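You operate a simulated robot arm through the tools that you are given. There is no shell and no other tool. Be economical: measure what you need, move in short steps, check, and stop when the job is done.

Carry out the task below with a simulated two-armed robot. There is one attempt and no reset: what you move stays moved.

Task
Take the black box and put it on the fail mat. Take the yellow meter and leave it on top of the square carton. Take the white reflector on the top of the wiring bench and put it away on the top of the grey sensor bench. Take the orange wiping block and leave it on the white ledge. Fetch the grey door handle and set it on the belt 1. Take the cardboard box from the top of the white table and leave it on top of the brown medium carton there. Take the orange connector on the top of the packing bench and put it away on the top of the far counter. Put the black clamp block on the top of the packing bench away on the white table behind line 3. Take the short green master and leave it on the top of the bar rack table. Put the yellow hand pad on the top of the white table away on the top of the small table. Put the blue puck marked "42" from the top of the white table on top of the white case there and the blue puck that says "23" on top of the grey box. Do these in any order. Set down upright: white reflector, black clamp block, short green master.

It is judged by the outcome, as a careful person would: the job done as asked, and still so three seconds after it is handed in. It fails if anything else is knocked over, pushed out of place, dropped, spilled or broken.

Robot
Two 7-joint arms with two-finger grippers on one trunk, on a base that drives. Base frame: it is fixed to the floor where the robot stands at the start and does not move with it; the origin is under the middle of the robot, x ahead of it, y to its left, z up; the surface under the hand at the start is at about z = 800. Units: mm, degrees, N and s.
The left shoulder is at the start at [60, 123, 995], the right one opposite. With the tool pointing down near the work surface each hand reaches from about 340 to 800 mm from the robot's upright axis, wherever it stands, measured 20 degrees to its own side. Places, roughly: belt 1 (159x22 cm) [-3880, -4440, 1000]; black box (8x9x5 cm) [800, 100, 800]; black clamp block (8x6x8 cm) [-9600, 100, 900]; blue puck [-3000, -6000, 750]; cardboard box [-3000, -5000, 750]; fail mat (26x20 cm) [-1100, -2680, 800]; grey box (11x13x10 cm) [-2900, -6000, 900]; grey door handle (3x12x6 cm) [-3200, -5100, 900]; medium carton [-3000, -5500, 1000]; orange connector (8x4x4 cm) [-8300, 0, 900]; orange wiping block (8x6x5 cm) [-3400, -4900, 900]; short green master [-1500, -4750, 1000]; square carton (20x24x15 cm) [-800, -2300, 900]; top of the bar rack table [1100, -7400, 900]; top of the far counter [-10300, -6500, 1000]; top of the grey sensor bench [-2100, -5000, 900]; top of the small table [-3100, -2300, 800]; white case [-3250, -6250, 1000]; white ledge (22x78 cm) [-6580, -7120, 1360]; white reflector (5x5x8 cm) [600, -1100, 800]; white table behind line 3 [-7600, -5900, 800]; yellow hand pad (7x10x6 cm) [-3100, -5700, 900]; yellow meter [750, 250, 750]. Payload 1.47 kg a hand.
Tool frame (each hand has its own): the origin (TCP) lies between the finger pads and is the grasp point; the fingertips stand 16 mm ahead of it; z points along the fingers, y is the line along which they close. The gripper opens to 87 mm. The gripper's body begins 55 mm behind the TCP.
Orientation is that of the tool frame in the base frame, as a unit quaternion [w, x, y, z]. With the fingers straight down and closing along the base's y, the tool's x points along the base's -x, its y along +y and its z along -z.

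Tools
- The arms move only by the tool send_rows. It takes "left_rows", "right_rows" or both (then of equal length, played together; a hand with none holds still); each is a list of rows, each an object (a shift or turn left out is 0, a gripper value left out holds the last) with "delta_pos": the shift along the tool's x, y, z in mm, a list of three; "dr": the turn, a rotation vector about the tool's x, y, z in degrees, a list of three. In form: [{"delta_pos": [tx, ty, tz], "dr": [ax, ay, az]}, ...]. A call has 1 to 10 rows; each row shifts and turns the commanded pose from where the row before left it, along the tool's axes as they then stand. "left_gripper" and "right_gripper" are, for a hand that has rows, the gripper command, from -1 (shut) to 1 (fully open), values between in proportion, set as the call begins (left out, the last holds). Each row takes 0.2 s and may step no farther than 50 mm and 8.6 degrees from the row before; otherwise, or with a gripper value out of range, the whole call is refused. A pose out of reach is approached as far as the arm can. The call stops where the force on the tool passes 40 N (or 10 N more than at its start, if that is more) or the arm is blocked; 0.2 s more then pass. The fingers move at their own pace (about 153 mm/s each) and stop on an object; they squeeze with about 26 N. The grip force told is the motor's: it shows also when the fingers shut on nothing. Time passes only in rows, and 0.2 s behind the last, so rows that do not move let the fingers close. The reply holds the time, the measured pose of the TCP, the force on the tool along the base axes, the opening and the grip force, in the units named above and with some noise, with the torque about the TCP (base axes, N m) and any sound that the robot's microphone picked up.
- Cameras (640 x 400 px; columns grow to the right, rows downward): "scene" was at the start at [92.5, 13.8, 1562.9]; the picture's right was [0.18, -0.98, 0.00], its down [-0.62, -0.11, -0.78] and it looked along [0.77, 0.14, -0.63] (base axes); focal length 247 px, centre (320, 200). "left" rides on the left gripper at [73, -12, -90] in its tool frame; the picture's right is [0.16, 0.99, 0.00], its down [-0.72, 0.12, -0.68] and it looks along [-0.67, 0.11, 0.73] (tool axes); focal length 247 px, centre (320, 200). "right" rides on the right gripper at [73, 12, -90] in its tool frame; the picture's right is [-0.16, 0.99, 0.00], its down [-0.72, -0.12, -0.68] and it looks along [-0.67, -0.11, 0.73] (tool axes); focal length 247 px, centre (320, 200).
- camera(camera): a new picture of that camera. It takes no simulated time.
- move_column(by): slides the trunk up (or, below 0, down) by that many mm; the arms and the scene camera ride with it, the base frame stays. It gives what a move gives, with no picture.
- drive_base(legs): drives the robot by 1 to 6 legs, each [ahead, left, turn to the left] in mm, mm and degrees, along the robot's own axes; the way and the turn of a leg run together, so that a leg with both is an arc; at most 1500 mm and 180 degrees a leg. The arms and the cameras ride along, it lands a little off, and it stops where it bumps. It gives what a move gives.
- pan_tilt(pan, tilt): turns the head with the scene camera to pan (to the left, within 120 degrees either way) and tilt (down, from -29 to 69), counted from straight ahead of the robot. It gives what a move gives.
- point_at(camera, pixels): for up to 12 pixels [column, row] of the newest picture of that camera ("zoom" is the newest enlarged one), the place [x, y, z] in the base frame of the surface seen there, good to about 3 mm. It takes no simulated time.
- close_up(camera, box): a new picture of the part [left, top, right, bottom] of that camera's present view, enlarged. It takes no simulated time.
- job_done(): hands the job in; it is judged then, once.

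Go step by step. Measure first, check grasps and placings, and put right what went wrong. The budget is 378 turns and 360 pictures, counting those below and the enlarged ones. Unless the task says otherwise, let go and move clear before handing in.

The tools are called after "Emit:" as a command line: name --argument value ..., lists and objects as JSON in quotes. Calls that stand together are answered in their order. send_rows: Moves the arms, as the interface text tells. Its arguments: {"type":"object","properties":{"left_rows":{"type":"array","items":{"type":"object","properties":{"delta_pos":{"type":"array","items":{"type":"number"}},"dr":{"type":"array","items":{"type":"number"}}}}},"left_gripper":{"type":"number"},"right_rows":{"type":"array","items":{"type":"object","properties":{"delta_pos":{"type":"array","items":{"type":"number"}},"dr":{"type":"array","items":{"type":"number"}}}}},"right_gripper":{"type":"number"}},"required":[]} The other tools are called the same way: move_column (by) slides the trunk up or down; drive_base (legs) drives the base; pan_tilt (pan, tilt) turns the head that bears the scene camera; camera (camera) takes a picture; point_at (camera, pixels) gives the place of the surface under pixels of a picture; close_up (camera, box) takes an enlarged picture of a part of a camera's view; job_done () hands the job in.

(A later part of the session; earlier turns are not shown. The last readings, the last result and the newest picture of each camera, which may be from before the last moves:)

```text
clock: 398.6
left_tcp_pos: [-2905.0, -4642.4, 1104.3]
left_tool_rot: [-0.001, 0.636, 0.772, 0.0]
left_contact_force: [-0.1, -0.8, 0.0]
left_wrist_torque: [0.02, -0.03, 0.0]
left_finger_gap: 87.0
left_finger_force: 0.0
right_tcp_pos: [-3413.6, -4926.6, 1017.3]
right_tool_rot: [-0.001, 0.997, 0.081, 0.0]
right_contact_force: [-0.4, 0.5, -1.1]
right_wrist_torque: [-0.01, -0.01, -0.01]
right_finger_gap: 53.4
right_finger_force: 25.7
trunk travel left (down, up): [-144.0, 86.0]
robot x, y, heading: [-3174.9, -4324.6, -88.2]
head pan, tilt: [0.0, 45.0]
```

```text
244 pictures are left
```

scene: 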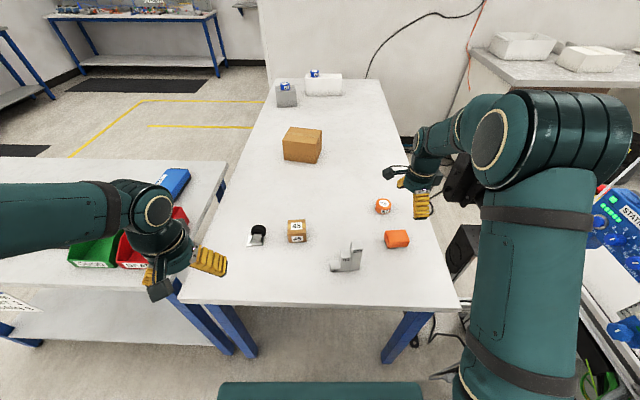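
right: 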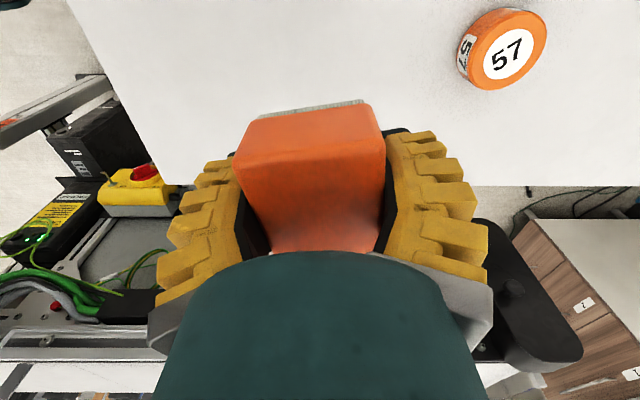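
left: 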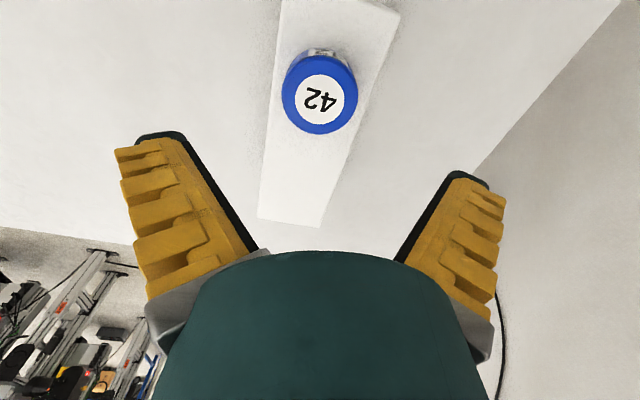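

The wiping block is held (gap 53 mm). Now the left hand goes over the small box at (-3073,-4950).

Emit:
send_rows --left_rows '[{"delta_pos": [-33.6, -28, 0]}, {"delta_pos": [-33.6, -28, 0]}, {"delta_pos": [-33.6, -28, 0]}, {"delta_pos": [-33.6, -28, 0]}, {"delta_pos": [-33.6, -28, 0]}, {"delta_pos": [-33.6, -28, 0]}, {"delta_pos": [-33.6, -28, 0]}, {"delta_pos": [-33.6, -28, 0]}, {"dr": [0, 0, 5]}, {"delta_pos": [0, 0, 45]}]' --left_gripper 1

Emit:
camera --camera "left"

```text
clock: 400.8
left_tcp_pos: [-3073.3, -4953.4, 1055.9]
left_tool_rot: [-0.001, 0.669, 0.743, 0.001]
left_contact_force: [-0.9, -1.4, 0.4]
left_wrist_torque: [0.02, 0.01, -0.01]
left_finger_gap: 87.0
left_finger_force: 0.0
right_tcp_pos: [-3413.8, -4928.9, 1015.3]
right_tool_rot: [-0.001, 0.997, 0.081, 0.0]
right_contact_force: [0.2, -1.0, -1.3]
right_wrist_torque: [0.02, -0.03, 0.01]
right_finger_gap: 53.3
right_finger_force: 25.6
trunk travel left (down, up): [-144.0, 86.0]
robot x, y, heading: [-3173.3, -4319.9, -87.9]
head pan, tilt: [0.0, 45.0]
```

```text
243 pictures are left
```

left: 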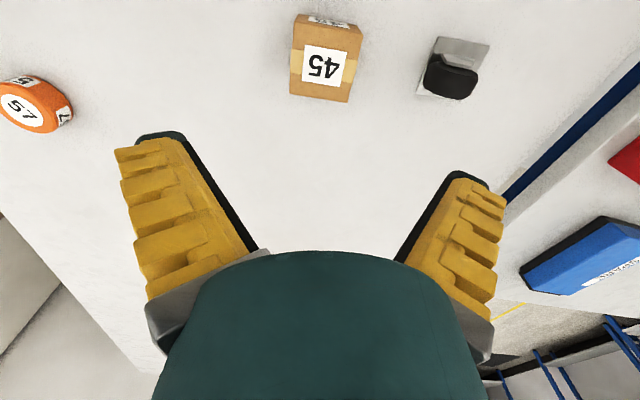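

Emit:
point_at --camera "left" --pixels '[[296, 24], [361, 30], [348, 99], [292, 94], [325, 65], [425, 90], [438, 60]]'

```text
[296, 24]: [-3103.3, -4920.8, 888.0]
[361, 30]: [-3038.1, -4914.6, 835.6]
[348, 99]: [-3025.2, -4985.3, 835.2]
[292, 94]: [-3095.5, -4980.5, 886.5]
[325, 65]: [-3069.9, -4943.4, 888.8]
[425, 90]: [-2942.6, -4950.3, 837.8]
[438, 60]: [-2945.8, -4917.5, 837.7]
```

Box centre is (-3071,-4948), yaw matches. Descending and gripping.

Emit:
send_rows --left_rows '[{"delta_pos": [4, 2, 45]}, {"delta_pos": [0, 0, 45]}, {"delta_pos": [0, 0, 45]}, {"delta_pos": [0, 0, 45]}, {"delta_pos": [0, 0, 18]}, {}]'

Emit:
send_rows --left_rows '[{}, {}, {}, {}]' --left_gripper -1

Emit:
send_rows --left_rows '[{"delta_pos": [0, 0, -4]}, {"delta_pos": [0, 0, -6]}, {"delta_pos": [0, 0, -20]}, {"delta_pos": [0, 0, -40]}, {"delta_pos": [0, 0, -45]}, {"delta_pos": [0, 0, -45]}, {"delta_pos": [0, 0, -45]}]'

Emit:
camera --camera "left"

```text
clock: 402.1
left_tcp_pos: [-3070.2, -4947.0, 861.6]
left_tool_rot: [0.0, 0.669, 0.743, 0.0]
left_contact_force: [0.7, -0.1, 0.4]
left_wrist_torque: [0.0, 0.02, -0.04]
left_finger_gap: 87.0
left_finger_force: 0.0
right_tcp_pos: [-3413.2, -4926.3, 1015.4]
right_tool_rot: [-0.002, 0.997, 0.081, -0.001]
right_contact_force: [0.1, 0.7, -0.4]
right_wrist_torque: [-0.01, -0.01, 0.01]
right_finger_gap: 53.5
right_finger_force: 26.6
trunk travel left (down, up): [-144.0, 86.0]
robot x, y, heading: [-3176.6, -4321.6, -87.8]
head pan, tilt: [0.0, 45.0]
```

```text
clock: 403.1
left_tcp_pos: [-3070.8, -4946.0, 862.3]
left_tool_rot: [0.0, 0.669, 0.743, 0.0]
left_contact_force: [0.3, 0.3, -0.2]
left_wrist_torque: [0.02, -0.02, 0.04]
left_finger_gap: 69.3
left_finger_force: 25.8
right_tcp_pos: [-3414.2, -4926.5, 1016.1]
right_tool_rot: [-0.001, 0.997, 0.081, 0.0]
right_contact_force: [-0.7, 0.2, -1.2]
right_wrist_torque: [0.02, 0.0, 0.01]
right_finger_gap: 53.0
right_finger_force: 25.9
trunk travel left (down, up): [-144.0, 86.0]
robot x, y, heading: [-3168.7, -4321.2, -87.9]
head pan, tilt: [0.0, 45.0]
```

```text
clock: 404.8
left_tcp_pos: [-3073.3, -4944.7, 1069.9]
left_tool_rot: [0.0, 0.669, 0.743, 0.0]
left_contact_force: [-1.2, -0.5, -0.9]
left_wrist_torque: [-0.02, 0.03, 0.01]
left_finger_gap: 69.0
left_finger_force: 26.1
right_tcp_pos: [-3414.0, -4925.5, 1015.9]
right_tool_rot: [-0.001, 0.997, 0.081, 0.0]
right_contact_force: [-0.6, 0.9, -1.5]
right_wrist_torque: [0.01, 0.0, 0.01]
right_finger_gap: 53.4
right_finger_force: 26.1
trunk travel left (down, up): [-144.0, 86.0]
robot x, y, heading: [-3170.8, -4321.6, -87.8]
head pan, tilt: [0.0, 45.0]
```

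```text
242 pictures are left
```

left: 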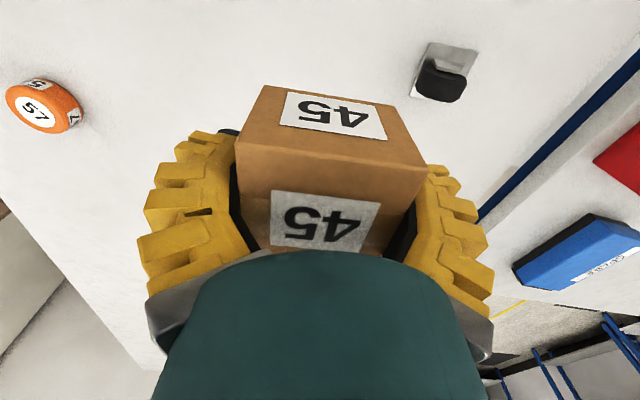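

The small box is held. I'll tuck both hands and drive around the sensor bench to the table's south-east side.

Emit:
send_rows --left_rows '[{"delta_pos": [40, 0, 0]}, {"delta_pos": [40, 0, 0]}, {"delta_pos": [40, 0, 0]}, {"delta_pos": [30, 0, 0]}]' --right_rows '[{"delta_pos": [5, -32, -20]}, {"delta_pos": [5, -32, -20]}, {"delta_pos": [5, -32, 0]}, {"delta_pos": [5, -32, 0]}]'

Emit:
drive_base --legs '[[-400, 0, -2], [0, 0, -85]]'

Emit:
camera --camera "scene"

```text
clock: 405.8
left_tcp_pos: [-3087.1, -4799.5, 1069.2]
left_tool_rot: [0.0, 0.669, 0.743, -0.001]
left_contact_force: [-0.2, -0.2, -1.3]
left_wrist_torque: [0.01, -0.03, -0.04]
left_finger_gap: 69.1
left_finger_force: 26.1
right_tcp_pos: [-3415.1, -4795.2, 1056.7]
right_tool_rot: [-0.001, 0.997, 0.08, 0.0]
right_contact_force: [0.0, 0.5, -0.7]
right_wrist_torque: [-0.01, -0.04, 0.0]
right_finger_gap: 53.4
right_finger_force: 26.3
trunk travel left (down, up): [-144.0, 86.0]
robot x, y, heading: [-3174.8, -4322.5, -87.9]
head pan, tilt: [0.0, 45.0]
```

```text
clock: 410.1
left_tcp_pos: [-3421.1, -4345.8, 1068.5]
left_tool_rot: [-0.001, 0.886, 0.463, -0.001]
left_contact_force: [-0.2, 0.0, -1.2]
left_wrist_torque: [-0.01, 0.06, 0.01]
left_finger_gap: 69.0
left_finger_force: 26.3
right_tcp_pos: [-3650.9, -4134.6, 1054.8]
right_tool_rot: [-0.003, 0.966, -0.258, 0.008]
right_contact_force: [19.1, 1.5, 4.8]
right_wrist_torque: [-0.05, 1.86, -0.33]
right_finger_gap: 52.9
right_finger_force: 26.3
trunk travel left (down, up): [-144.0, 86.0]
robot x, y, heading: [-3176.6, -3928.9, -128.6]
head pan, tilt: [0.0, 45.0]
stopped in leg 2: the force on the tool passed its limit at 115 N (the readings are from after the stop); the commanded pose is now the measured one
```

```text
241 pictures are left
```

scene: 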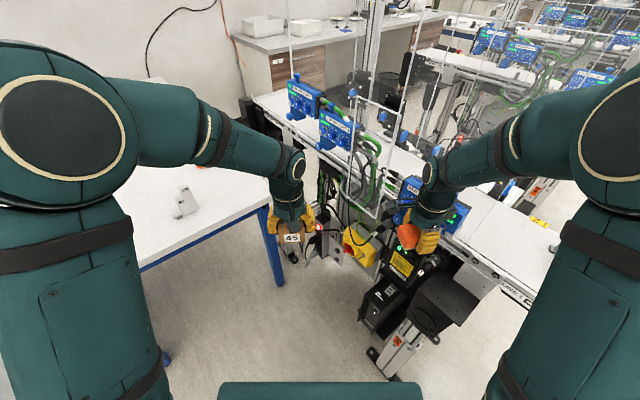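

The turn to the right bumped the right hand against belt 1's sensor box (115 N). I'll turn back immediately and check for damage.

Emit:
drive_base --legs '[[0, 0, 40]]'

Emit:
pan_tilt --pan -60 --tilt 35

Emit:
camera --camera "scene"

Emit:
camera --camera "right"

```text
clock: 412.4
left_tcp_pos: [-3092.8, -4405.6, 1067.5]
left_tool_rot: [0.0, 0.672, 0.741, 0.0]
left_contact_force: [-0.8, -0.2, -1.3]
left_wrist_torque: [0.0, 0.0, 0.0]
left_finger_gap: 68.9
left_finger_force: 26.0
right_tcp_pos: [-3406.4, -4397.5, 1054.7]
right_tool_rot: [-0.007, 0.996, 0.092, 0.005]
right_contact_force: [0.0, -0.7, -0.4]
right_wrist_torque: [0.01, 0.0, -0.03]
right_finger_gap: 53.0
right_finger_force: 26.1
trunk travel left (down, up): [-144.0, 86.0]
robot x, y, heading: [-3176.3, -3924.7, -88.4]
head pan, tilt: [0.0, 45.0]
```

```text
clock: 413.7
left_tcp_pos: [-3092.9, -4405.9, 1067.1]
left_tool_rot: [0.0, 0.671, 0.741, 0.0]
left_contact_force: [-0.8, 0.0, -1.3]
left_wrist_torque: [-0.03, 0.01, -0.02]
left_finger_gap: 68.8
left_finger_force: 26.0
right_tcp_pos: [-3406.5, -4396.7, 1054.2]
right_tool_rot: [-0.006, 0.996, 0.092, 0.005]
right_contact_force: [0.1, -0.9, -0.1]
right_wrist_torque: [-0.02, 0.02, 0.03]
right_finger_gap: 52.8
right_finger_force: 26.0
trunk travel left (down, up): [-144.0, 86.0]
robot x, y, heading: [-3181.1, -3927.4, -88.2]
head pan, tilt: [-60.0, 35.0]
```

```text
240 pictures are left
```

scene: 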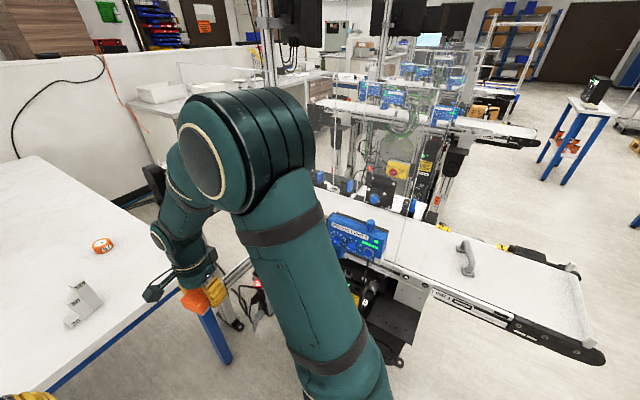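

```text
239 pictures are left
```

right: 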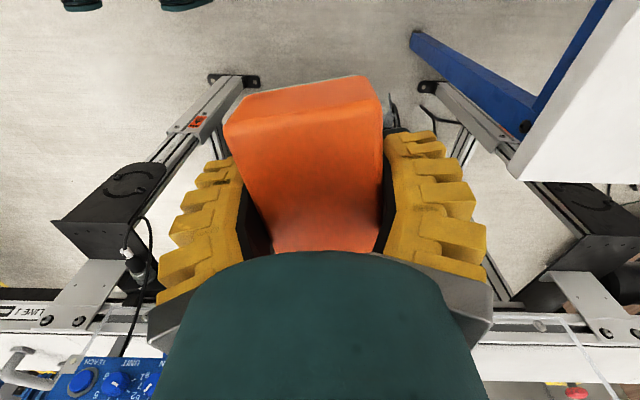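

The sensor box, handle and belt look in place, and the block is still held though tilted a bit. I'll check the sensor box's position closely.

Emit:
close_up --camera "scene" --box '[320, 190, 440, 300]'

```text
3.64 times, centred on (380, 245) of scene
```

zoom: 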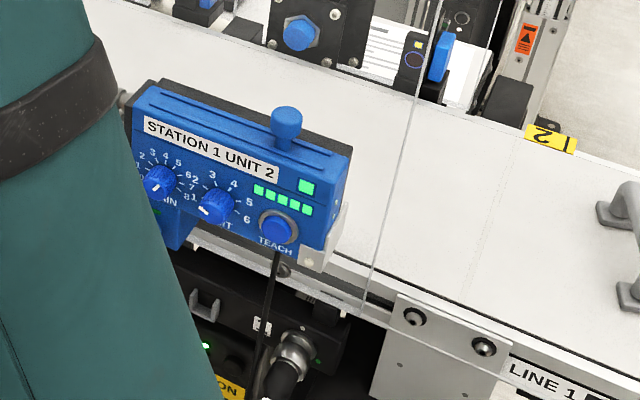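

Emit:
point_at --camera "zoom" --pixels '[[210, 160], [150, 130], [275, 175], [345, 160], [325, 245], [290, 105]]'

```text
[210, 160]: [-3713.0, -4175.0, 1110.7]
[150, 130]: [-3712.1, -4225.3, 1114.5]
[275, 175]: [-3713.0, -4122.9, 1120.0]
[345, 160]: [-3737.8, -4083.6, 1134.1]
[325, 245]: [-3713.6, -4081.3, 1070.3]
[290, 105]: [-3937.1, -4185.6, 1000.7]
```

The sensor box is where it was (top z≈1134, face x≈-3713) and the handle still stands. Now I'll go east, well away, then south and west to the table's other side.

Emit:
drive_base --legs '[[0, 1200, -1], [0, 1050, 0], [1450, 0, 0], [350, 0, 0], [0, 0, -90], [700, 0, 0]]'

Emit:
pan_tilt --pan 0 --tilt 35

Emit:
camera --camera "scene"

```text
clock: 449.6
left_tcp_pos: [-2051.6, -5711.2, 1067.5]
left_tool_rot: [0.001, 1.0, 0.028, 0.001]
left_contact_force: [-0.9, 0.3, -1.3]
left_wrist_torque: [0.01, -0.04, 0.01]
left_finger_gap: 67.7
left_finger_force: 26.1
right_tcp_pos: [-2026.8, -5397.7, 1053.5]
right_tool_rot: [0.0, 0.755, -0.656, 0.008]
right_contact_force: [0.2, 0.5, -1.6]
right_wrist_torque: [0.0, -0.02, -0.03]
right_finger_gap: 52.5
right_finger_force: 26.5
trunk travel left (down, up): [-144.0, 86.0]
robot x, y, heading: [-1569.0, -5647.3, 179.0]
head pan, tilt: [-60.0, 35.0]
```

```text
clock: 450.9
left_tcp_pos: [-2051.2, -5711.7, 1067.5]
left_tool_rot: [0.0, 1.0, 0.028, 0.0]
left_contact_force: [-0.4, 0.3, -1.2]
left_wrist_torque: [0.0, -0.03, -0.03]
left_finger_gap: 67.8
left_finger_force: 25.7
right_tcp_pos: [-2027.8, -5398.2, 1053.7]
right_tool_rot: [0.0, 0.754, -0.656, 0.009]
right_contact_force: [-0.5, 0.4, -1.2]
right_wrist_torque: [-0.02, 0.02, 0.0]
right_finger_gap: 52.4
right_finger_force: 26.0
trunk travel left (down, up): [-144.0, 86.0]
robot x, y, heading: [-1569.5, -5647.3, 179.2]
head pan, tilt: [0.0, 35.0]
```

```text
237 pictures are left
```

scene: 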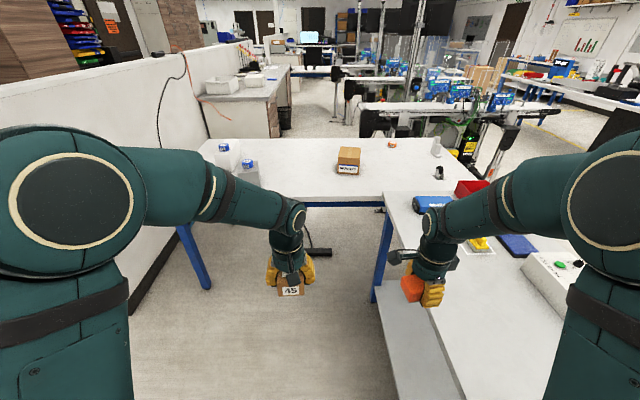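

The MOUNTS carton is ahead right. I'll raise the trunk, drive up, and turn a bit right so the left hand faces the carton.

Emit:
move_column --by 70

Emit:
drive_base --legs '[[790, 60, 0], [0, 0, -28]]'

Emit:
pan_tilt --pan 10 --tilt 42

Emit:
camera --camera "scene"

```text
clock: 452.0
left_tcp_pos: [-2049.8, -5711.7, 1137.3]
left_tool_rot: [-0.001, 1.0, 0.029, 0.001]
left_contact_force: [0.6, 0.8, -1.0]
left_wrist_torque: [0.0, 0.01, -0.01]
left_finger_gap: 67.5
left_finger_force: 25.8
right_tcp_pos: [-2028.2, -5397.6, 1124.6]
right_tool_rot: [0.0, 0.754, -0.656, 0.009]
right_contact_force: [-1.0, -0.2, -0.6]
right_wrist_torque: [-0.01, 0.02, 0.0]
right_finger_gap: 52.5
right_finger_force: 25.9
trunk travel left (down, up): [-214.0, 16.0]
robot x, y, heading: [-1568.8, -5649.2, 179.5]
head pan, tilt: [0.0, 35.0]
```

```text
clock: 457.6
left_tcp_pos: [-2819.6, -5559.7, 1137.2]
left_tool_rot: [0.0, 0.981, -0.194, -0.001]
left_contact_force: [0.1, -0.4, -1.1]
left_wrist_torque: [0.0, 0.02, -0.01]
left_finger_gap: 67.3
left_finger_force: 26.1
right_tcp_pos: [-2664.3, -5287.8, 1123.3]
right_tool_rot: [-0.002, -0.59, 0.807, -0.008]
right_contact_force: [0.5, 0.5, -1.6]
right_wrist_torque: [0.03, 0.01, -0.02]
right_finger_gap: 52.5
right_finger_force: 26.0
trunk travel left (down, up): [-214.0, 16.0]
robot x, y, heading: [-2357.4, -5709.8, 153.8]
head pan, tilt: [0.0, 35.0]
```

```text
clock: 458.3
left_tcp_pos: [-2819.2, -5560.8, 1137.0]
left_tool_rot: [0.0, 0.981, -0.194, 0.001]
left_contact_force: [-0.2, 0.0, -0.1]
left_wrist_torque: [0.0, 0.0, -0.03]
left_finger_gap: 67.4
left_finger_force: 26.0
right_tcp_pos: [-2664.4, -5289.0, 1123.5]
right_tool_rot: [-0.002, -0.59, 0.807, -0.008]
right_contact_force: [-0.1, -0.8, -1.3]
right_wrist_torque: [0.02, 0.04, 0.0]
right_finger_gap: 52.4
right_finger_force: 25.8
trunk travel left (down, up): [-214.0, 16.0]
robot x, y, heading: [-2359.6, -5709.7, 153.5]
head pan, tilt: [10.0, 42.0]
```

```text
236 pictures are left
```

scene: 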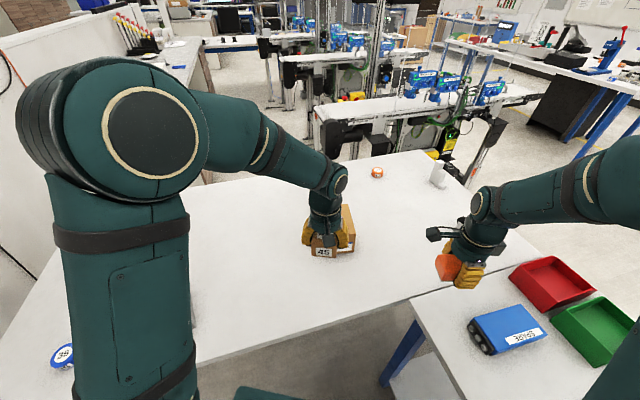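

The left hand already hides the carton; I'll use the left camera to measure the carton's top.

Emit:
camera --camera "left"

Emit:
close_up --camera "scene" --box '[280, 180, 400, 280]'

```text
235 pictures are left
```

left: 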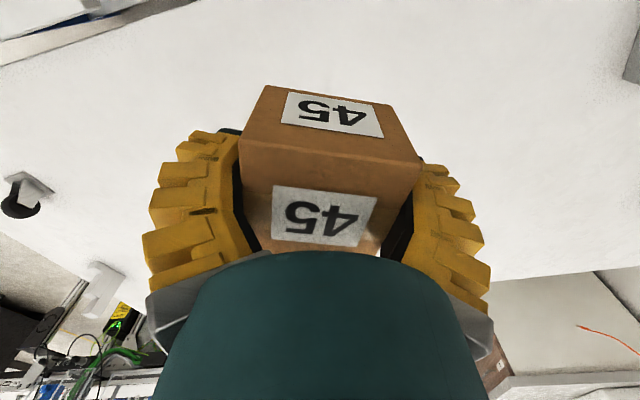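

```text
4.00 times, centred on (340, 230) of scene
```

zoom: 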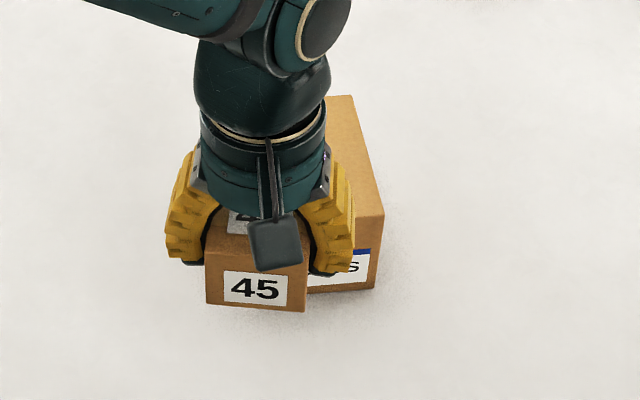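

Emit:
send_rows --left_rows '[{"delta_pos": [0, 45, 0]}, {"delta_pos": [0, 45, 0]}, {"delta_pos": [0, 45, 0]}]'

Emit:
close_up --camera "scene" --box '[260, 170, 420, 270]'

```text
clock: 459.1
left_tcp_pos: [-2872.0, -5684.8, 1131.7]
left_tool_rot: [0.0, 0.981, -0.193, 0.001]
left_contact_force: [-0.1, -0.4, -1.1]
left_wrist_torque: [0.02, 0.01, 0.01]
left_finger_gap: 67.2
left_finger_force: 26.2
right_tcp_pos: [-2664.1, -5289.3, 1124.1]
right_tool_rot: [-0.002, -0.591, 0.807, -0.009]
right_contact_force: [0.2, 0.5, -0.8]
right_wrist_torque: [0.02, -0.07, -0.03]
right_finger_gap: 52.5
right_finger_force: 26.5
trunk travel left (down, up): [-214.0, 16.0]
robot x, y, heading: [-2357.3, -5712.0, 153.6]
head pan, tilt: [10.0, 42.0]
```

```text
4.00 times, centred on (340, 220) of scene
```

zoom: 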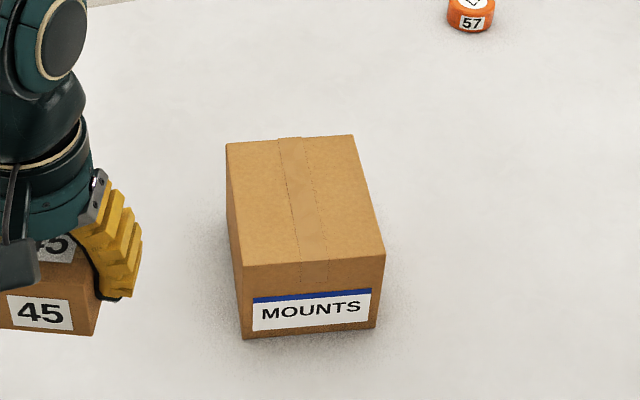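

Emit:
point_at --camera "zoom" --pixels '[[230, 147], [350, 139], [382, 252], [243, 264], [305, 200]]'

```text
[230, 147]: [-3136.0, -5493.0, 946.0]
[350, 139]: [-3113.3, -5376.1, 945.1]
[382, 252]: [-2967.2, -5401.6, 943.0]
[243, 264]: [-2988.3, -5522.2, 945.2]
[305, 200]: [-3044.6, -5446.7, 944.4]
```

Carton top centre is (-3051,-5448) at z 945. Moving the small box over it and lowering.

Emit:
send_rows --left_rows '[{"delta_pos": [-36.6, -21.6, 0]}, {"delta_pos": [-36.6, -21.6, 0]}, {"delta_pos": [-36.6, -21.6, 0]}, {"delta_pos": [-36.6, -21.6, 0]}, {"delta_pos": [-36.6, -21.6, 0]}, {"delta_pos": [-36.6, -21.6, 0]}, {"delta_pos": [-36.6, -21.6, 0]}, {"delta_pos": [0, 0, 45]}, {"delta_pos": [0, 0, 45]}, {"delta_pos": [0, 0, 40]}]'

Emit:
camera --camera "left"

Emit:
close_up --camera "scene" --box '[260, 170, 420, 270]'

```text
clock: 461.3
left_tcp_pos: [-3050.9, -5448.8, 1004.1]
left_tool_rot: [0.0, 0.981, -0.194, 0.0]
left_contact_force: [0.1, -0.3, -0.7]
left_wrist_torque: [0.01, -0.03, 0.0]
left_finger_gap: 67.4
left_finger_force: 25.8
right_tcp_pos: [-2665.5, -5288.1, 1124.7]
right_tool_rot: [-0.003, -0.591, 0.807, -0.008]
right_contact_force: [0.1, -0.8, -0.7]
right_wrist_torque: [-0.01, -0.01, 0.01]
right_finger_gap: 52.5
right_finger_force: 25.8
trunk travel left (down, up): [-214.0, 16.0]
robot x, y, heading: [-2358.3, -5707.5, 153.6]
head pan, tilt: [10.0, 42.0]
```

```text
232 pictures are left
```

left: 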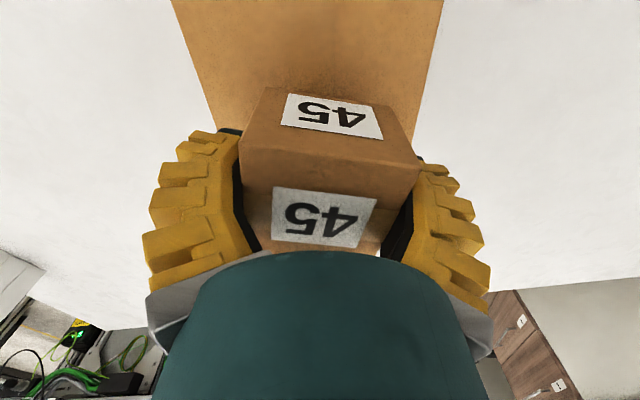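

```text
4.00 times, centred on (340, 220) of scene
```

zoom: 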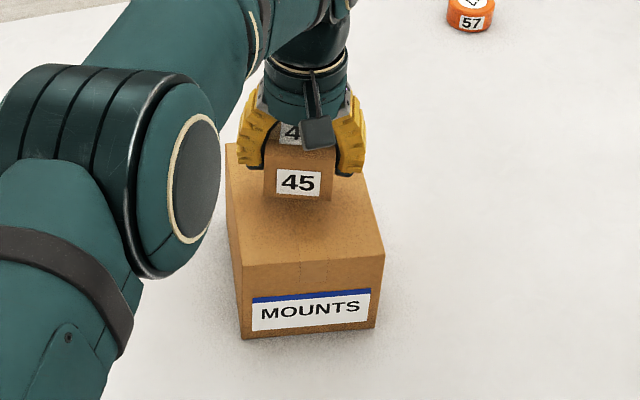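

The box is over the carton's middle. Lowering to contact.

Emit:
send_rows --left_rows '[{"delta_pos": [0, 0, 20]}, {"delta_pos": [0, 0, 6]}, {}]'

Emit:
send_rows --left_rows '[{"delta_pos": [0, 0, 3]}, {"delta_pos": [0, 0, 2]}, {}]'

Emit:
send_rows --left_rows '[{"delta_pos": [0, 0, 2]}, {"delta_pos": [0, 0, 1]}, {}]'

```text
clock: 462.1
left_tcp_pos: [-3049.1, -5446.6, 978.8]
left_tool_rot: [0.0, 0.981, -0.194, 0.001]
left_contact_force: [0.1, -0.1, -0.8]
left_wrist_torque: [0.0, 0.0, 0.02]
left_finger_gap: 67.5
left_finger_force: 25.6
right_tcp_pos: [-2665.6, -5287.6, 1123.8]
right_tool_rot: [-0.002, -0.591, 0.806, -0.008]
right_contact_force: [-0.4, -0.7, -0.9]
right_wrist_torque: [-0.01, -0.04, 0.01]
right_finger_gap: 52.6
right_finger_force: 25.9
trunk travel left (down, up): [-214.0, 16.0]
robot x, y, heading: [-2358.1, -5710.9, 153.6]
head pan, tilt: [10.0, 42.0]
```

```text
clock: 462.9
left_tcp_pos: [-3050.5, -5447.6, 975.5]
left_tool_rot: [-0.001, 0.981, -0.194, 0.0]
left_contact_force: [0.1, 0.6, 2.6]
left_wrist_torque: [0.1, -0.01, -0.02]
left_finger_gap: 67.2
left_finger_force: 25.9
right_tcp_pos: [-2663.4, -5288.0, 1125.2]
right_tool_rot: [-0.001, -0.59, 0.807, -0.008]
right_contact_force: [0.7, 0.2, -0.6]
right_wrist_torque: [-0.02, 0.0, -0.03]
right_finger_gap: 52.8
right_finger_force: 26.1
trunk travel left (down, up): [-214.0, 16.0]
robot x, y, heading: [-2356.2, -5713.3, 153.5]
head pan, tilt: [10.0, 42.0]
```

```text
clock: 463.7
left_tcp_pos: [-3051.8, -5447.6, 974.6]
left_tool_rot: [-0.001, 0.981, -0.194, -0.001]
left_contact_force: [-0.2, -0.8, 19.1]
left_wrist_torque: [-0.15, -0.41, -0.04]
left_finger_gap: 67.1
left_finger_force: 25.9
right_tcp_pos: [-2662.5, -5288.7, 1125.0]
right_tool_rot: [-0.002, -0.591, 0.807, -0.007]
right_contact_force: [0.5, 0.2, -0.3]
right_wrist_torque: [0.0, 0.01, 0.01]
right_finger_gap: 52.4
right_finger_force: 25.3
trunk travel left (down, up): [-214.0, 16.0]
robot x, y, heading: [-2357.4, -5711.2, 153.4]
head pan, tilt: [10.0, 42.0]
```

Contact at 19 N. Releasing, rising and retracting.

Emit:
send_rows --left_rows '[{}, {}, {}]' --left_gripper 1

Emit:
send_rows --left_rows '[{"delta_pos": [0, 0, -25]}, {"delta_pos": [0, 0, -45]}, {"delta_pos": [0, 0, -45]}, {"delta_pos": [0, 0, -45]}, {"delta_pos": [45, 0, 0]}, {"delta_pos": [45, 0, 0]}, {"delta_pos": [45, 0, 0]}, {"delta_pos": [45, 0, 0]}, {"delta_pos": [40, 0, 0]}]'

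Emit:
camera --camera "left"

Emit:
camera --camera "right"

```text
clock: 464.5
left_tcp_pos: [-3050.4, -5447.9, 972.4]
left_tool_rot: [0.0, 0.981, -0.194, 0.002]
left_contact_force: [0.4, -0.3, 0.3]
left_wrist_torque: [0.01, -0.03, -0.01]
left_finger_gap: 87.3
left_finger_force: 0.0
right_tcp_pos: [-2664.6, -5289.1, 1123.4]
right_tool_rot: [-0.002, -0.59, 0.807, -0.007]
right_contact_force: [0.3, 0.2, -1.6]
right_wrist_torque: [-0.02, -0.01, -0.01]
right_finger_gap: 52.4
right_finger_force: 26.4
trunk travel left (down, up): [-214.0, 16.0]
robot x, y, heading: [-2358.7, -5711.0, 153.4]
head pan, tilt: [10.0, 42.0]
```

```text
clock: 466.5
left_tcp_pos: [-2845.0, -5534.9, 1134.4]
left_tool_rot: [0.0, 0.981, -0.193, -0.001]
left_contact_force: [0.0, -0.1, 0.3]
left_wrist_torque: [0.03, 0.01, 0.02]
left_finger_gap: 86.8
left_finger_force: 0.2
right_tcp_pos: [-2663.7, -5289.0, 1124.9]
right_tool_rot: [-0.002, -0.59, 0.807, -0.008]
right_contact_force: [-0.2, 0.5, 0.0]
right_wrist_torque: [-0.01, 0.0, 0.0]
right_finger_gap: 52.4
right_finger_force: 26.2
trunk travel left (down, up): [-214.0, 16.0]
robot x, y, heading: [-2355.6, -5712.2, 153.6]
head pan, tilt: [10.0, 42.0]
```

```text
230 pictures are left
```

left: 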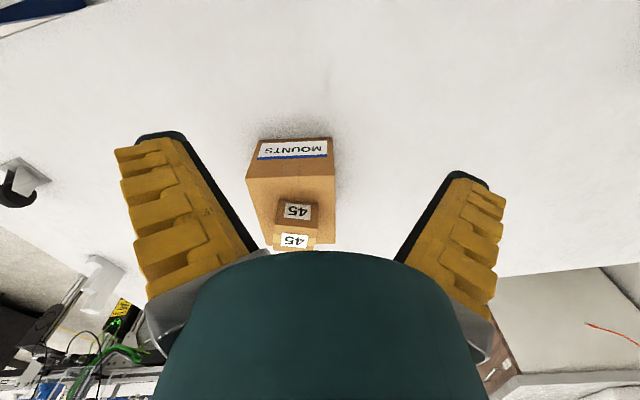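

```text
229 pictures are left
```

right: 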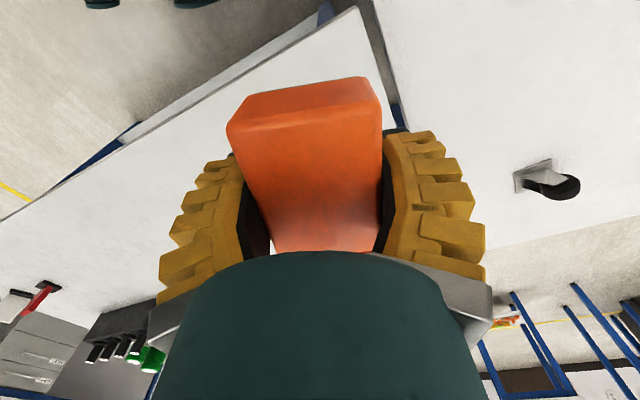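

The small box sits on the MOUNTS carton. Next, the white ledge far west: I'll back out and look along the corridor south of the partition.

Emit:
drive_base --legs '[[-150, 0, 0], [0, 0, 26], [-750, 0, 0], [0, 1450, 0]]'

Emit:
pan_tilt --pan 0 --tilt 10

Emit:
camera --camera "scene"

```text
clock: 485.6
left_tcp_pos: [-1923.3, -7349.4, 1133.7]
left_tool_rot: [0.0, 0.997, 0.072, 0.001]
left_contact_force: [-0.1, 0.6, 0.2]
left_wrist_torque: [0.02, 0.02, -0.03]
left_finger_gap: 87.1
left_finger_force: 0.0
right_tcp_pos: [-1890.3, -7044.8, 1124.0]
right_tool_rot: [0.0, 0.783, -0.622, 0.008]
right_contact_force: [-0.2, -0.7, -0.3]
right_wrist_torque: [-0.01, -0.02, -0.01]
right_finger_gap: 52.5
right_finger_force: 26.4
trunk travel left (down, up): [-214.0, 16.0]
robot x, y, heading: [-1410.7, -7253.3, -175.7]
head pan, tilt: [10.0, 42.0]
```

```text
clock: 486.6
left_tcp_pos: [-1923.2, -7350.6, 1132.9]
left_tool_rot: [0.0, 0.997, 0.072, 0.0]
left_contact_force: [-0.2, 0.1, -0.2]
left_wrist_torque: [0.0, 0.01, 0.02]
left_finger_gap: 87.0
left_finger_force: 0.1
right_tcp_pos: [-1891.4, -7044.7, 1124.5]
right_tool_rot: [0.0, 0.783, -0.622, 0.008]
right_contact_force: [0.8, -0.5, -1.3]
right_wrist_torque: [0.0, 0.0, 0.02]
right_finger_gap: 52.2
right_finger_force: 26.4
trunk travel left (down, up): [-214.0, 16.0]
robot x, y, heading: [-1410.7, -7249.7, -175.7]
head pan, tilt: [0.0, 10.0]
```

```text
228 pictures are left
```

scene: 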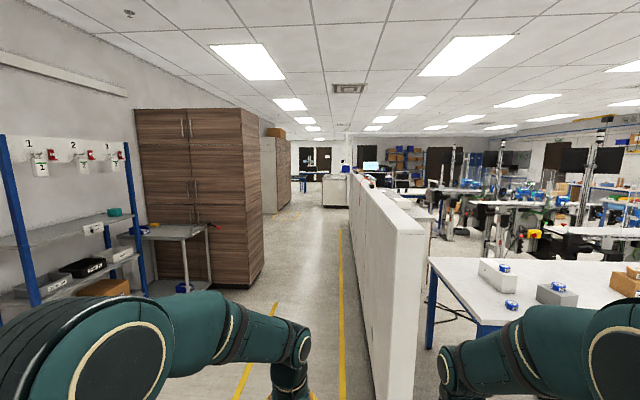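

There is a corridor between the cabinets and the partition. Measuring its width and what lies at the end.

Emit:
point_at --camera "scene" --pixels '[[257, 285], [262, 250], [276, 205], [370, 330], [352, 200], [355, 180], [345, 190], [300, 190], [335, 178], [291, 180], [320, 185], [400, 210]]'

Emit:
close_up --camera "scene" --box '[260, 130, 420, 230]'

```text
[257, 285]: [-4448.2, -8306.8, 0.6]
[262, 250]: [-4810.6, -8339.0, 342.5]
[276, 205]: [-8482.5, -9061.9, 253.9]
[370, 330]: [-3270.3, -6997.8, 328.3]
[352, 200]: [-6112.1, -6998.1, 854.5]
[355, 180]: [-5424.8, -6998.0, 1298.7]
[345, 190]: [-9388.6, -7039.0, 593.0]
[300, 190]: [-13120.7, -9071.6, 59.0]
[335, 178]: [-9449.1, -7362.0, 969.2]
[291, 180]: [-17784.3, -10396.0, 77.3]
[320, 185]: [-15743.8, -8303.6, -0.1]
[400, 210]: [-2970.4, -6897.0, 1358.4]
```

```text
4.00 times, centred on (340, 180) of scene
```

zoom: 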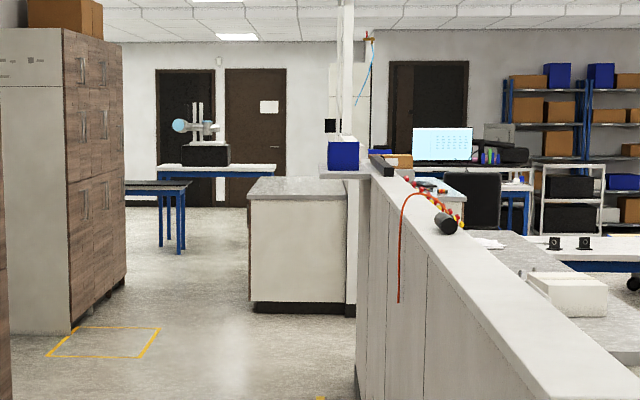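

The ledge seems to be the shelf at zoom (345,172) jutting from the partition's far end, with a blue box on it. Driving closer along the corridor.

Emit:
drive_base --legs '[[0, 330, -4.3], [1450, 0, 0], [1450, 0, 0]]'

Emit:
pan_tilt --pan -10 --tilt 10

Emit:
camera --camera "scene"

```text
clock: 503.7
left_tcp_pos: [-4843.6, -7626.3, 1133.4]
left_tool_rot: [0.0, 0.999, 0.033, 0.001]
left_contact_force: [-0.4, 0.0, -0.3]
left_wrist_torque: [0.03, 0.03, -0.02]
left_finger_gap: 86.9
left_finger_force: 0.0
right_tcp_pos: [-4785.7, -7324.6, 1124.2]
right_tool_rot: [0.0, 0.757, -0.653, 0.008]
right_contact_force: [0.2, -0.2, -0.3]
right_wrist_torque: [-0.03, 0.0, 0.0]
right_finger_gap: 52.2
right_finger_force: 25.6
trunk travel left (down, up): [-214.0, 16.0]
robot x, y, heading: [-4325.5, -7572.0, 179.7]
head pan, tilt: [0.0, 10.0]
```

```text
clock: 504.4
left_tcp_pos: [-4843.3, -7626.6, 1133.4]
left_tool_rot: [0.0, 0.999, 0.032, 0.001]
left_contact_force: [-1.0, -0.6, -0.5]
left_wrist_torque: [-0.03, 0.03, 0.0]
left_finger_gap: 87.0
left_finger_force: 0.1
right_tcp_pos: [-4786.1, -7325.5, 1124.5]
right_tool_rot: [0.0, 0.758, -0.653, 0.007]
right_contact_force: [1.1, 0.6, -1.2]
right_wrist_torque: [-0.01, 0.0, 0.04]
right_finger_gap: 52.4
right_finger_force: 25.6
trunk travel left (down, up): [-214.0, 16.0]
robot x, y, heading: [-4325.9, -7571.6, 179.6]
head pan, tilt: [-10.0, 10.0]
```

```text
226 pictures are left
```

scene: 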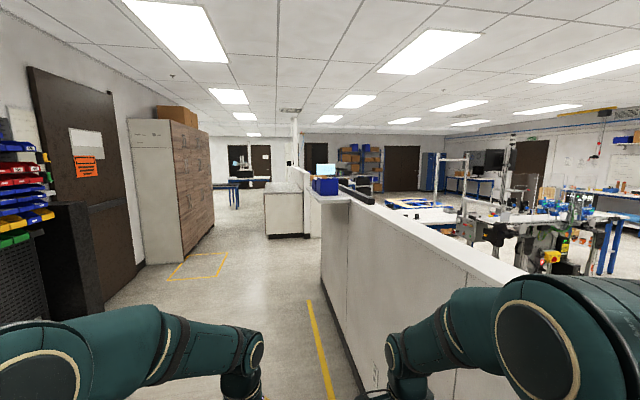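

Emit:
close_up --camera "scene" --box '[260, 150, 420, 250]'

```text
4.00 times, centred on (340, 200) of scene
```

zoom: 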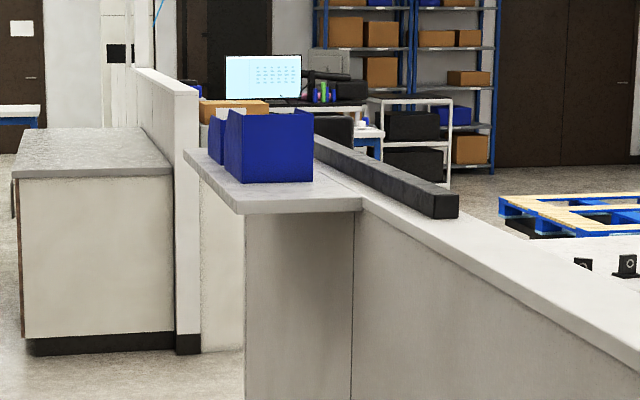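

Emit:
point_at --camera "zoom" --pixels '[[240, 205], [190, 155], [355, 200], [300, 190], [320, 180], [268, 175], [215, 160], [440, 200], [230, 105], [345, 190], [275, 198], [180, 100]]'

```text
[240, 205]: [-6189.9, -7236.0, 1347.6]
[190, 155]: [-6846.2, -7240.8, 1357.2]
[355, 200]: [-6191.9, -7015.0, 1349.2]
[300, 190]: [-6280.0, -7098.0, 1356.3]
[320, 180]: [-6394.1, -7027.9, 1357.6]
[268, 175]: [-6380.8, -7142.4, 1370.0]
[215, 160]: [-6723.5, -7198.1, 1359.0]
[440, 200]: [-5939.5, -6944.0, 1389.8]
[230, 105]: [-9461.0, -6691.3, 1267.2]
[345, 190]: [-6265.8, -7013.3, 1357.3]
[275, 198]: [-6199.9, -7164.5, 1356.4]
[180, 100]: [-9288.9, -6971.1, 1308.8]
```

Ledge is x -6190..-6970, y -7014..-7240, top z≈1357; the blue box starts at x≈-6380, so the near end around (-6265,-7125) is free. First I'll raise the trunk and test raising the right hand here.

Emit:
move_column --by 16

Emit:
send_rows --right_rows '[{"delta_pos": [0, 0, -40]}, {"delta_pos": [0, 0, -40]}, {"delta_pos": [0, 0, -40]}, {"delta_pos": [0, 0, -40]}, {"delta_pos": [0, 0, -40]}, {"delta_pos": [0, 0, -40]}, {"delta_pos": [0, 0, -40]}]'

Emit:
camera --camera "right"

```text
clock: 505.1
left_tcp_pos: [-4844.2, -7626.5, 1149.8]
left_tool_rot: [0.0, 0.999, 0.032, 0.0]
left_contact_force: [0.1, -0.9, -0.5]
left_wrist_torque: [0.0, -0.02, -0.03]
left_finger_gap: 87.2
left_finger_force: 0.1
right_tcp_pos: [-4788.1, -7324.2, 1140.2]
right_tool_rot: [0.0, 0.758, -0.653, 0.008]
right_contact_force: [-0.2, 0.1, -0.5]
right_wrist_torque: [-0.01, 0.0, 0.0]
right_finger_gap: 52.4
right_finger_force: 26.0
trunk travel left (down, up): [-230.0, 0.0]
robot x, y, heading: [-4323.2, -7567.9, 179.8]
head pan, tilt: [-10.0, 10.0]
```

```text
clock: 506.6
left_tcp_pos: [-4844.5, -7626.5, 1150.1]
left_tool_rot: [0.0, 0.999, 0.032, 0.0]
left_contact_force: [0.0, -0.1, 0.0]
left_wrist_torque: [0.0, 0.02, -0.05]
left_finger_gap: 87.2
left_finger_force: 0.0
right_tcp_pos: [-4790.5, -7323.2, 1418.4]
right_tool_rot: [0.0, 0.757, -0.653, 0.009]
right_contact_force: [-0.3, -0.7, -1.3]
right_wrist_torque: [0.0, 0.0, 0.0]
right_finger_gap: 52.1
right_finger_force: 26.2
trunk travel left (down, up): [-230.0, 0.0]
robot x, y, heading: [-4327.4, -7569.2, 179.6]
head pan, tilt: [-10.0, 10.0]
```

```text
224 pictures are left
```

right: 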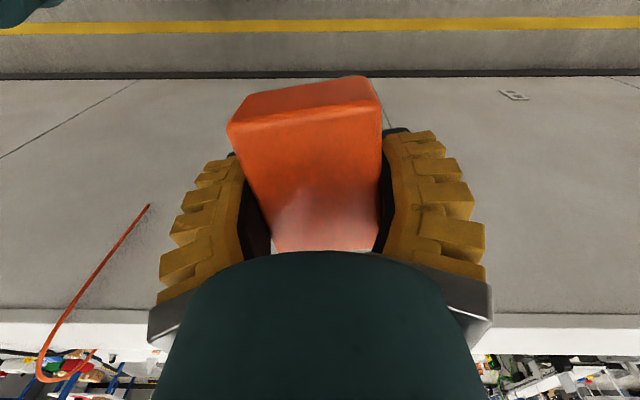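

The hand reaches z=1418 there. I'll test extending it another 70 mm forward at that height.

Emit:
send_rows --right_rows '[{"delta_pos": [-5, 35, 0]}, {"delta_pos": [-5, 35, 0]}, {}]'

Emit:
drive_base --legs '[[1000, 150, 0]]'

Emit:
pan_tilt --pan -20 --tilt 15

Emit:
camera --camera "scene"

```text
clock: 507.4
left_tcp_pos: [-4842.3, -7625.2, 1150.1]
left_tool_rot: [-0.001, 0.999, 0.032, -0.001]
left_contact_force: [0.4, -0.2, -0.3]
left_wrist_torque: [0.02, 0.0, -0.01]
left_finger_gap: 86.9
left_finger_force: 0.1
right_tcp_pos: [-4863.1, -7323.0, 1419.9]
right_tool_rot: [0.001, 0.758, -0.652, 0.008]
right_contact_force: [0.1, 0.7, -0.4]
right_wrist_torque: [-0.02, 0.02, 0.06]
right_finger_gap: 52.0
right_finger_force: 26.1
trunk travel left (down, up): [-230.0, 0.0]
robot x, y, heading: [-4325.5, -7569.5, 179.6]
head pan, tilt: [-10.0, 10.0]
```

```text
clock: 512.8
left_tcp_pos: [-5863.2, -7735.6, 1150.2]
left_tool_rot: [0.0, 1.0, 0.015, 0.0]
left_contact_force: [-0.7, 0.8, -0.2]
left_wrist_torque: [-0.03, 0.04, 0.02]
left_finger_gap: 86.9
left_finger_force: 0.2
right_tcp_pos: [-5872.9, -7431.7, 1418.1]
right_tool_rot: [0.0, 0.746, -0.666, 0.008]
right_contact_force: [-0.1, -0.1, -0.2]
right_wrist_torque: [0.0, -0.01, -0.03]
right_finger_gap: 52.3
right_finger_force: 26.4
trunk travel left (down, up): [-230.0, 0.0]
robot x, y, heading: [-5343.0, -7697.3, 177.7]
head pan, tilt: [-10.0, 10.0]
```

```text
clock: 513.5
left_tcp_pos: [-5862.9, -7734.9, 1150.3]
left_tool_rot: [0.0, 1.0, 0.015, 0.0]
left_contact_force: [0.1, -0.2, -0.1]
left_wrist_torque: [-0.03, 0.02, 0.0]
left_finger_gap: 87.2
left_finger_force: 0.1
right_tcp_pos: [-5872.6, -7432.6, 1420.0]
right_tool_rot: [0.0, 0.746, -0.666, 0.008]
right_contact_force: [-0.2, 0.2, -0.5]
right_wrist_torque: [-0.01, 0.01, 0.01]
right_finger_gap: 52.2
right_finger_force: 25.4
trunk travel left (down, up): [-230.0, 0.0]
robot x, y, heading: [-5342.7, -7699.0, 177.8]
head pan, tilt: [-20.0, 15.0]
```

```text
223 pictures are left
```

scene: 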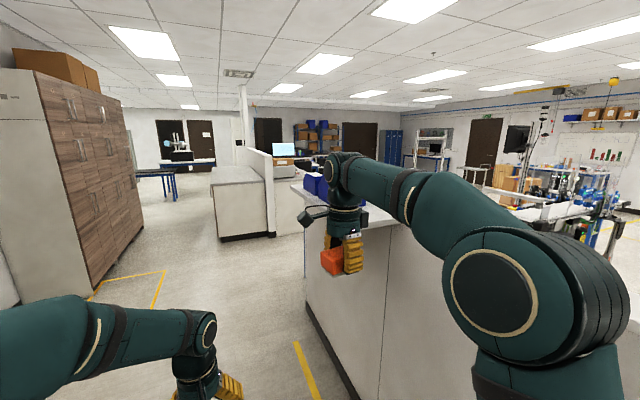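

Free end of the ledge is ahead right. Moving diagonally to bring the block over it.

Emit:
drive_base --legs '[[300, -220, 1]]'

Emit:
camera --camera "scene"

Emit:
camera --camera "right"

```text
clock: 516.1
left_tcp_pos: [-6161.5, -7504.7, 1149.2]
left_tool_rot: [0.0, 1.0, 0.023, 0.0]
left_contact_force: [-0.6, 0.0, 0.4]
left_wrist_torque: [-0.03, -0.01, 0.02]
left_finger_gap: 87.0
left_finger_force: 0.1
right_tcp_pos: [-6176.5, -7203.0, 1419.1]
right_tool_rot: [0.0, 0.751, -0.66, 0.008]
right_contact_force: [1.0, 0.0, -0.6]
right_wrist_torque: [0.03, 0.01, 0.0]
right_finger_gap: 52.1
right_finger_force: 25.6
trunk travel left (down, up): [-230.0, 0.0]
robot x, y, heading: [-5644.1, -7463.7, 178.6]
head pan, tilt: [-20.0, 15.0]
```

```text
222 pictures are left
```

scene: 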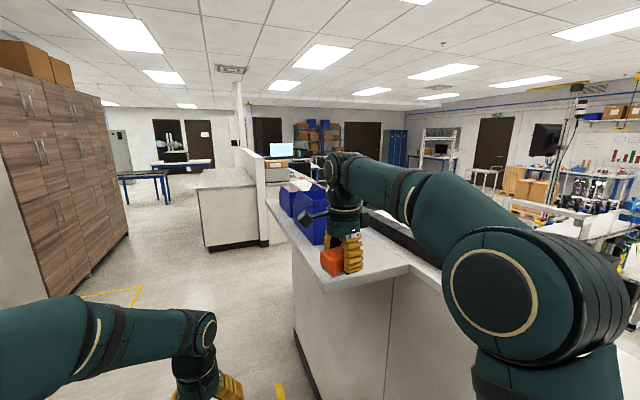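

```text
221 pictures are left
```

right: 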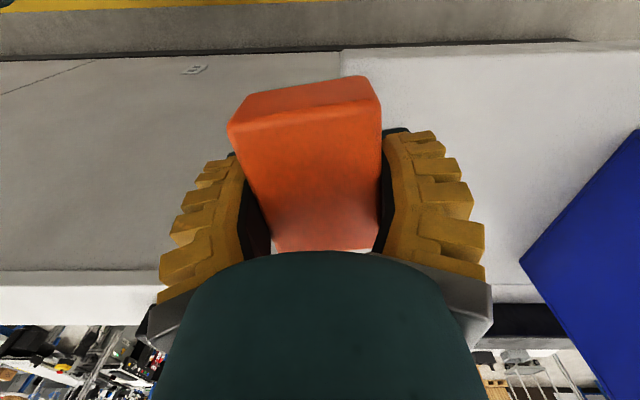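

Measuring the blue box's near edge and the ledge from the right camera.

Emit:
point_at --camera "right" --pixels '[[523, 262], [635, 135], [480, 100], [345, 60], [400, 60], [560, 200], [600, 60]]'

Emit:
close_up --camera "scene" --box '[240, 160, 440, 300]'

```text
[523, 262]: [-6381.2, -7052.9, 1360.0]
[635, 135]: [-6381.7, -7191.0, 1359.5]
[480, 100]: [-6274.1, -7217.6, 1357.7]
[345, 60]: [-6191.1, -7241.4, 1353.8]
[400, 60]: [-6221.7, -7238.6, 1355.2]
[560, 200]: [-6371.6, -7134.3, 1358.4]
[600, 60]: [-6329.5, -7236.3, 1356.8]
```

```text
2.86 times, centred on (340, 230) of scene
```

zoom: 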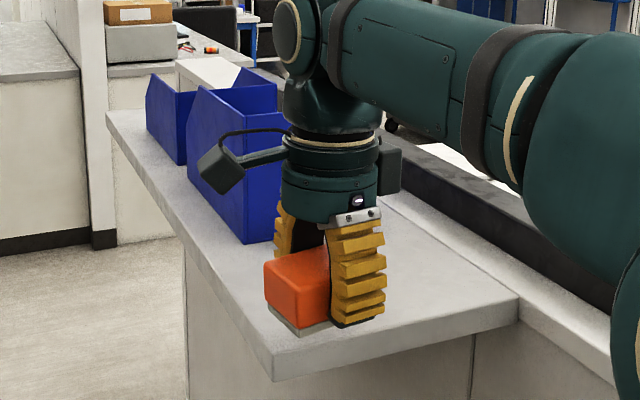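

Blue box face is at x=-6381. I'll nudge the base so the block is at about (-6262,-7130).

Emit:
drive_base --legs '[[80, -70, 0]]'

Emit:
camera --camera "right"

Emit:
close_up --camera "scene" --box '[240, 160, 440, 300]'

```text
clock: 517.4
left_tcp_pos: [-6239.1, -7433.6, 1149.8]
left_tool_rot: [0.0, 1.0, 0.022, 0.0]
left_contact_force: [0.0, -0.3, 0.2]
left_wrist_torque: [-0.04, -0.02, -0.03]
left_finger_gap: 87.2
left_finger_force: 0.1
right_tcp_pos: [-6251.6, -7129.3, 1418.6]
right_tool_rot: [0.0, 0.75, -0.661, 0.009]
right_contact_force: [1.0, 0.2, -0.8]
right_wrist_torque: [0.01, -0.03, 0.01]
right_finger_gap: 52.2
right_finger_force: 26.2
trunk travel left (down, up): [-230.0, 0.0]
robot x, y, heading: [-5717.1, -7389.9, 178.2]
head pan, tilt: [-20.0, 15.0]
```

```text
219 pictures are left
```

right: 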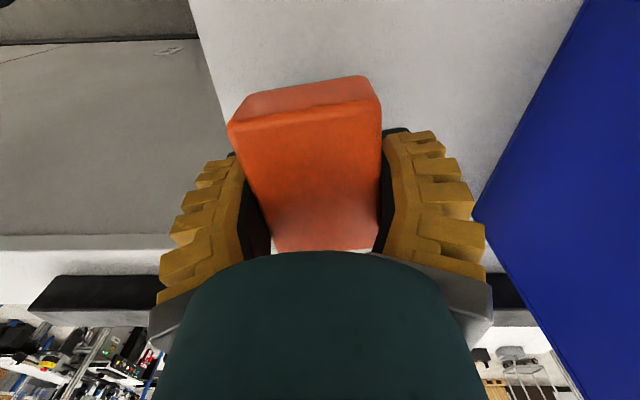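

```text
2.86 times, centred on (340, 230) of scene
```

zoom: 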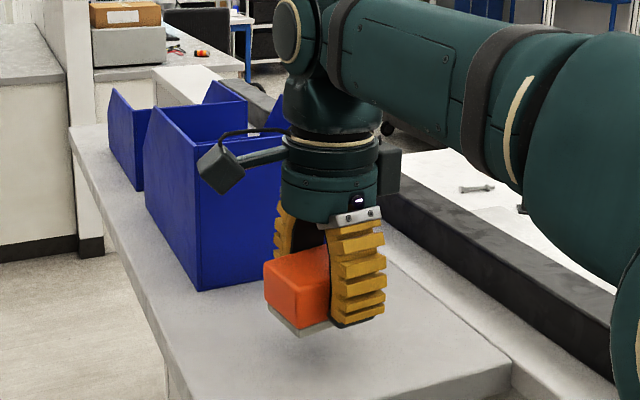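

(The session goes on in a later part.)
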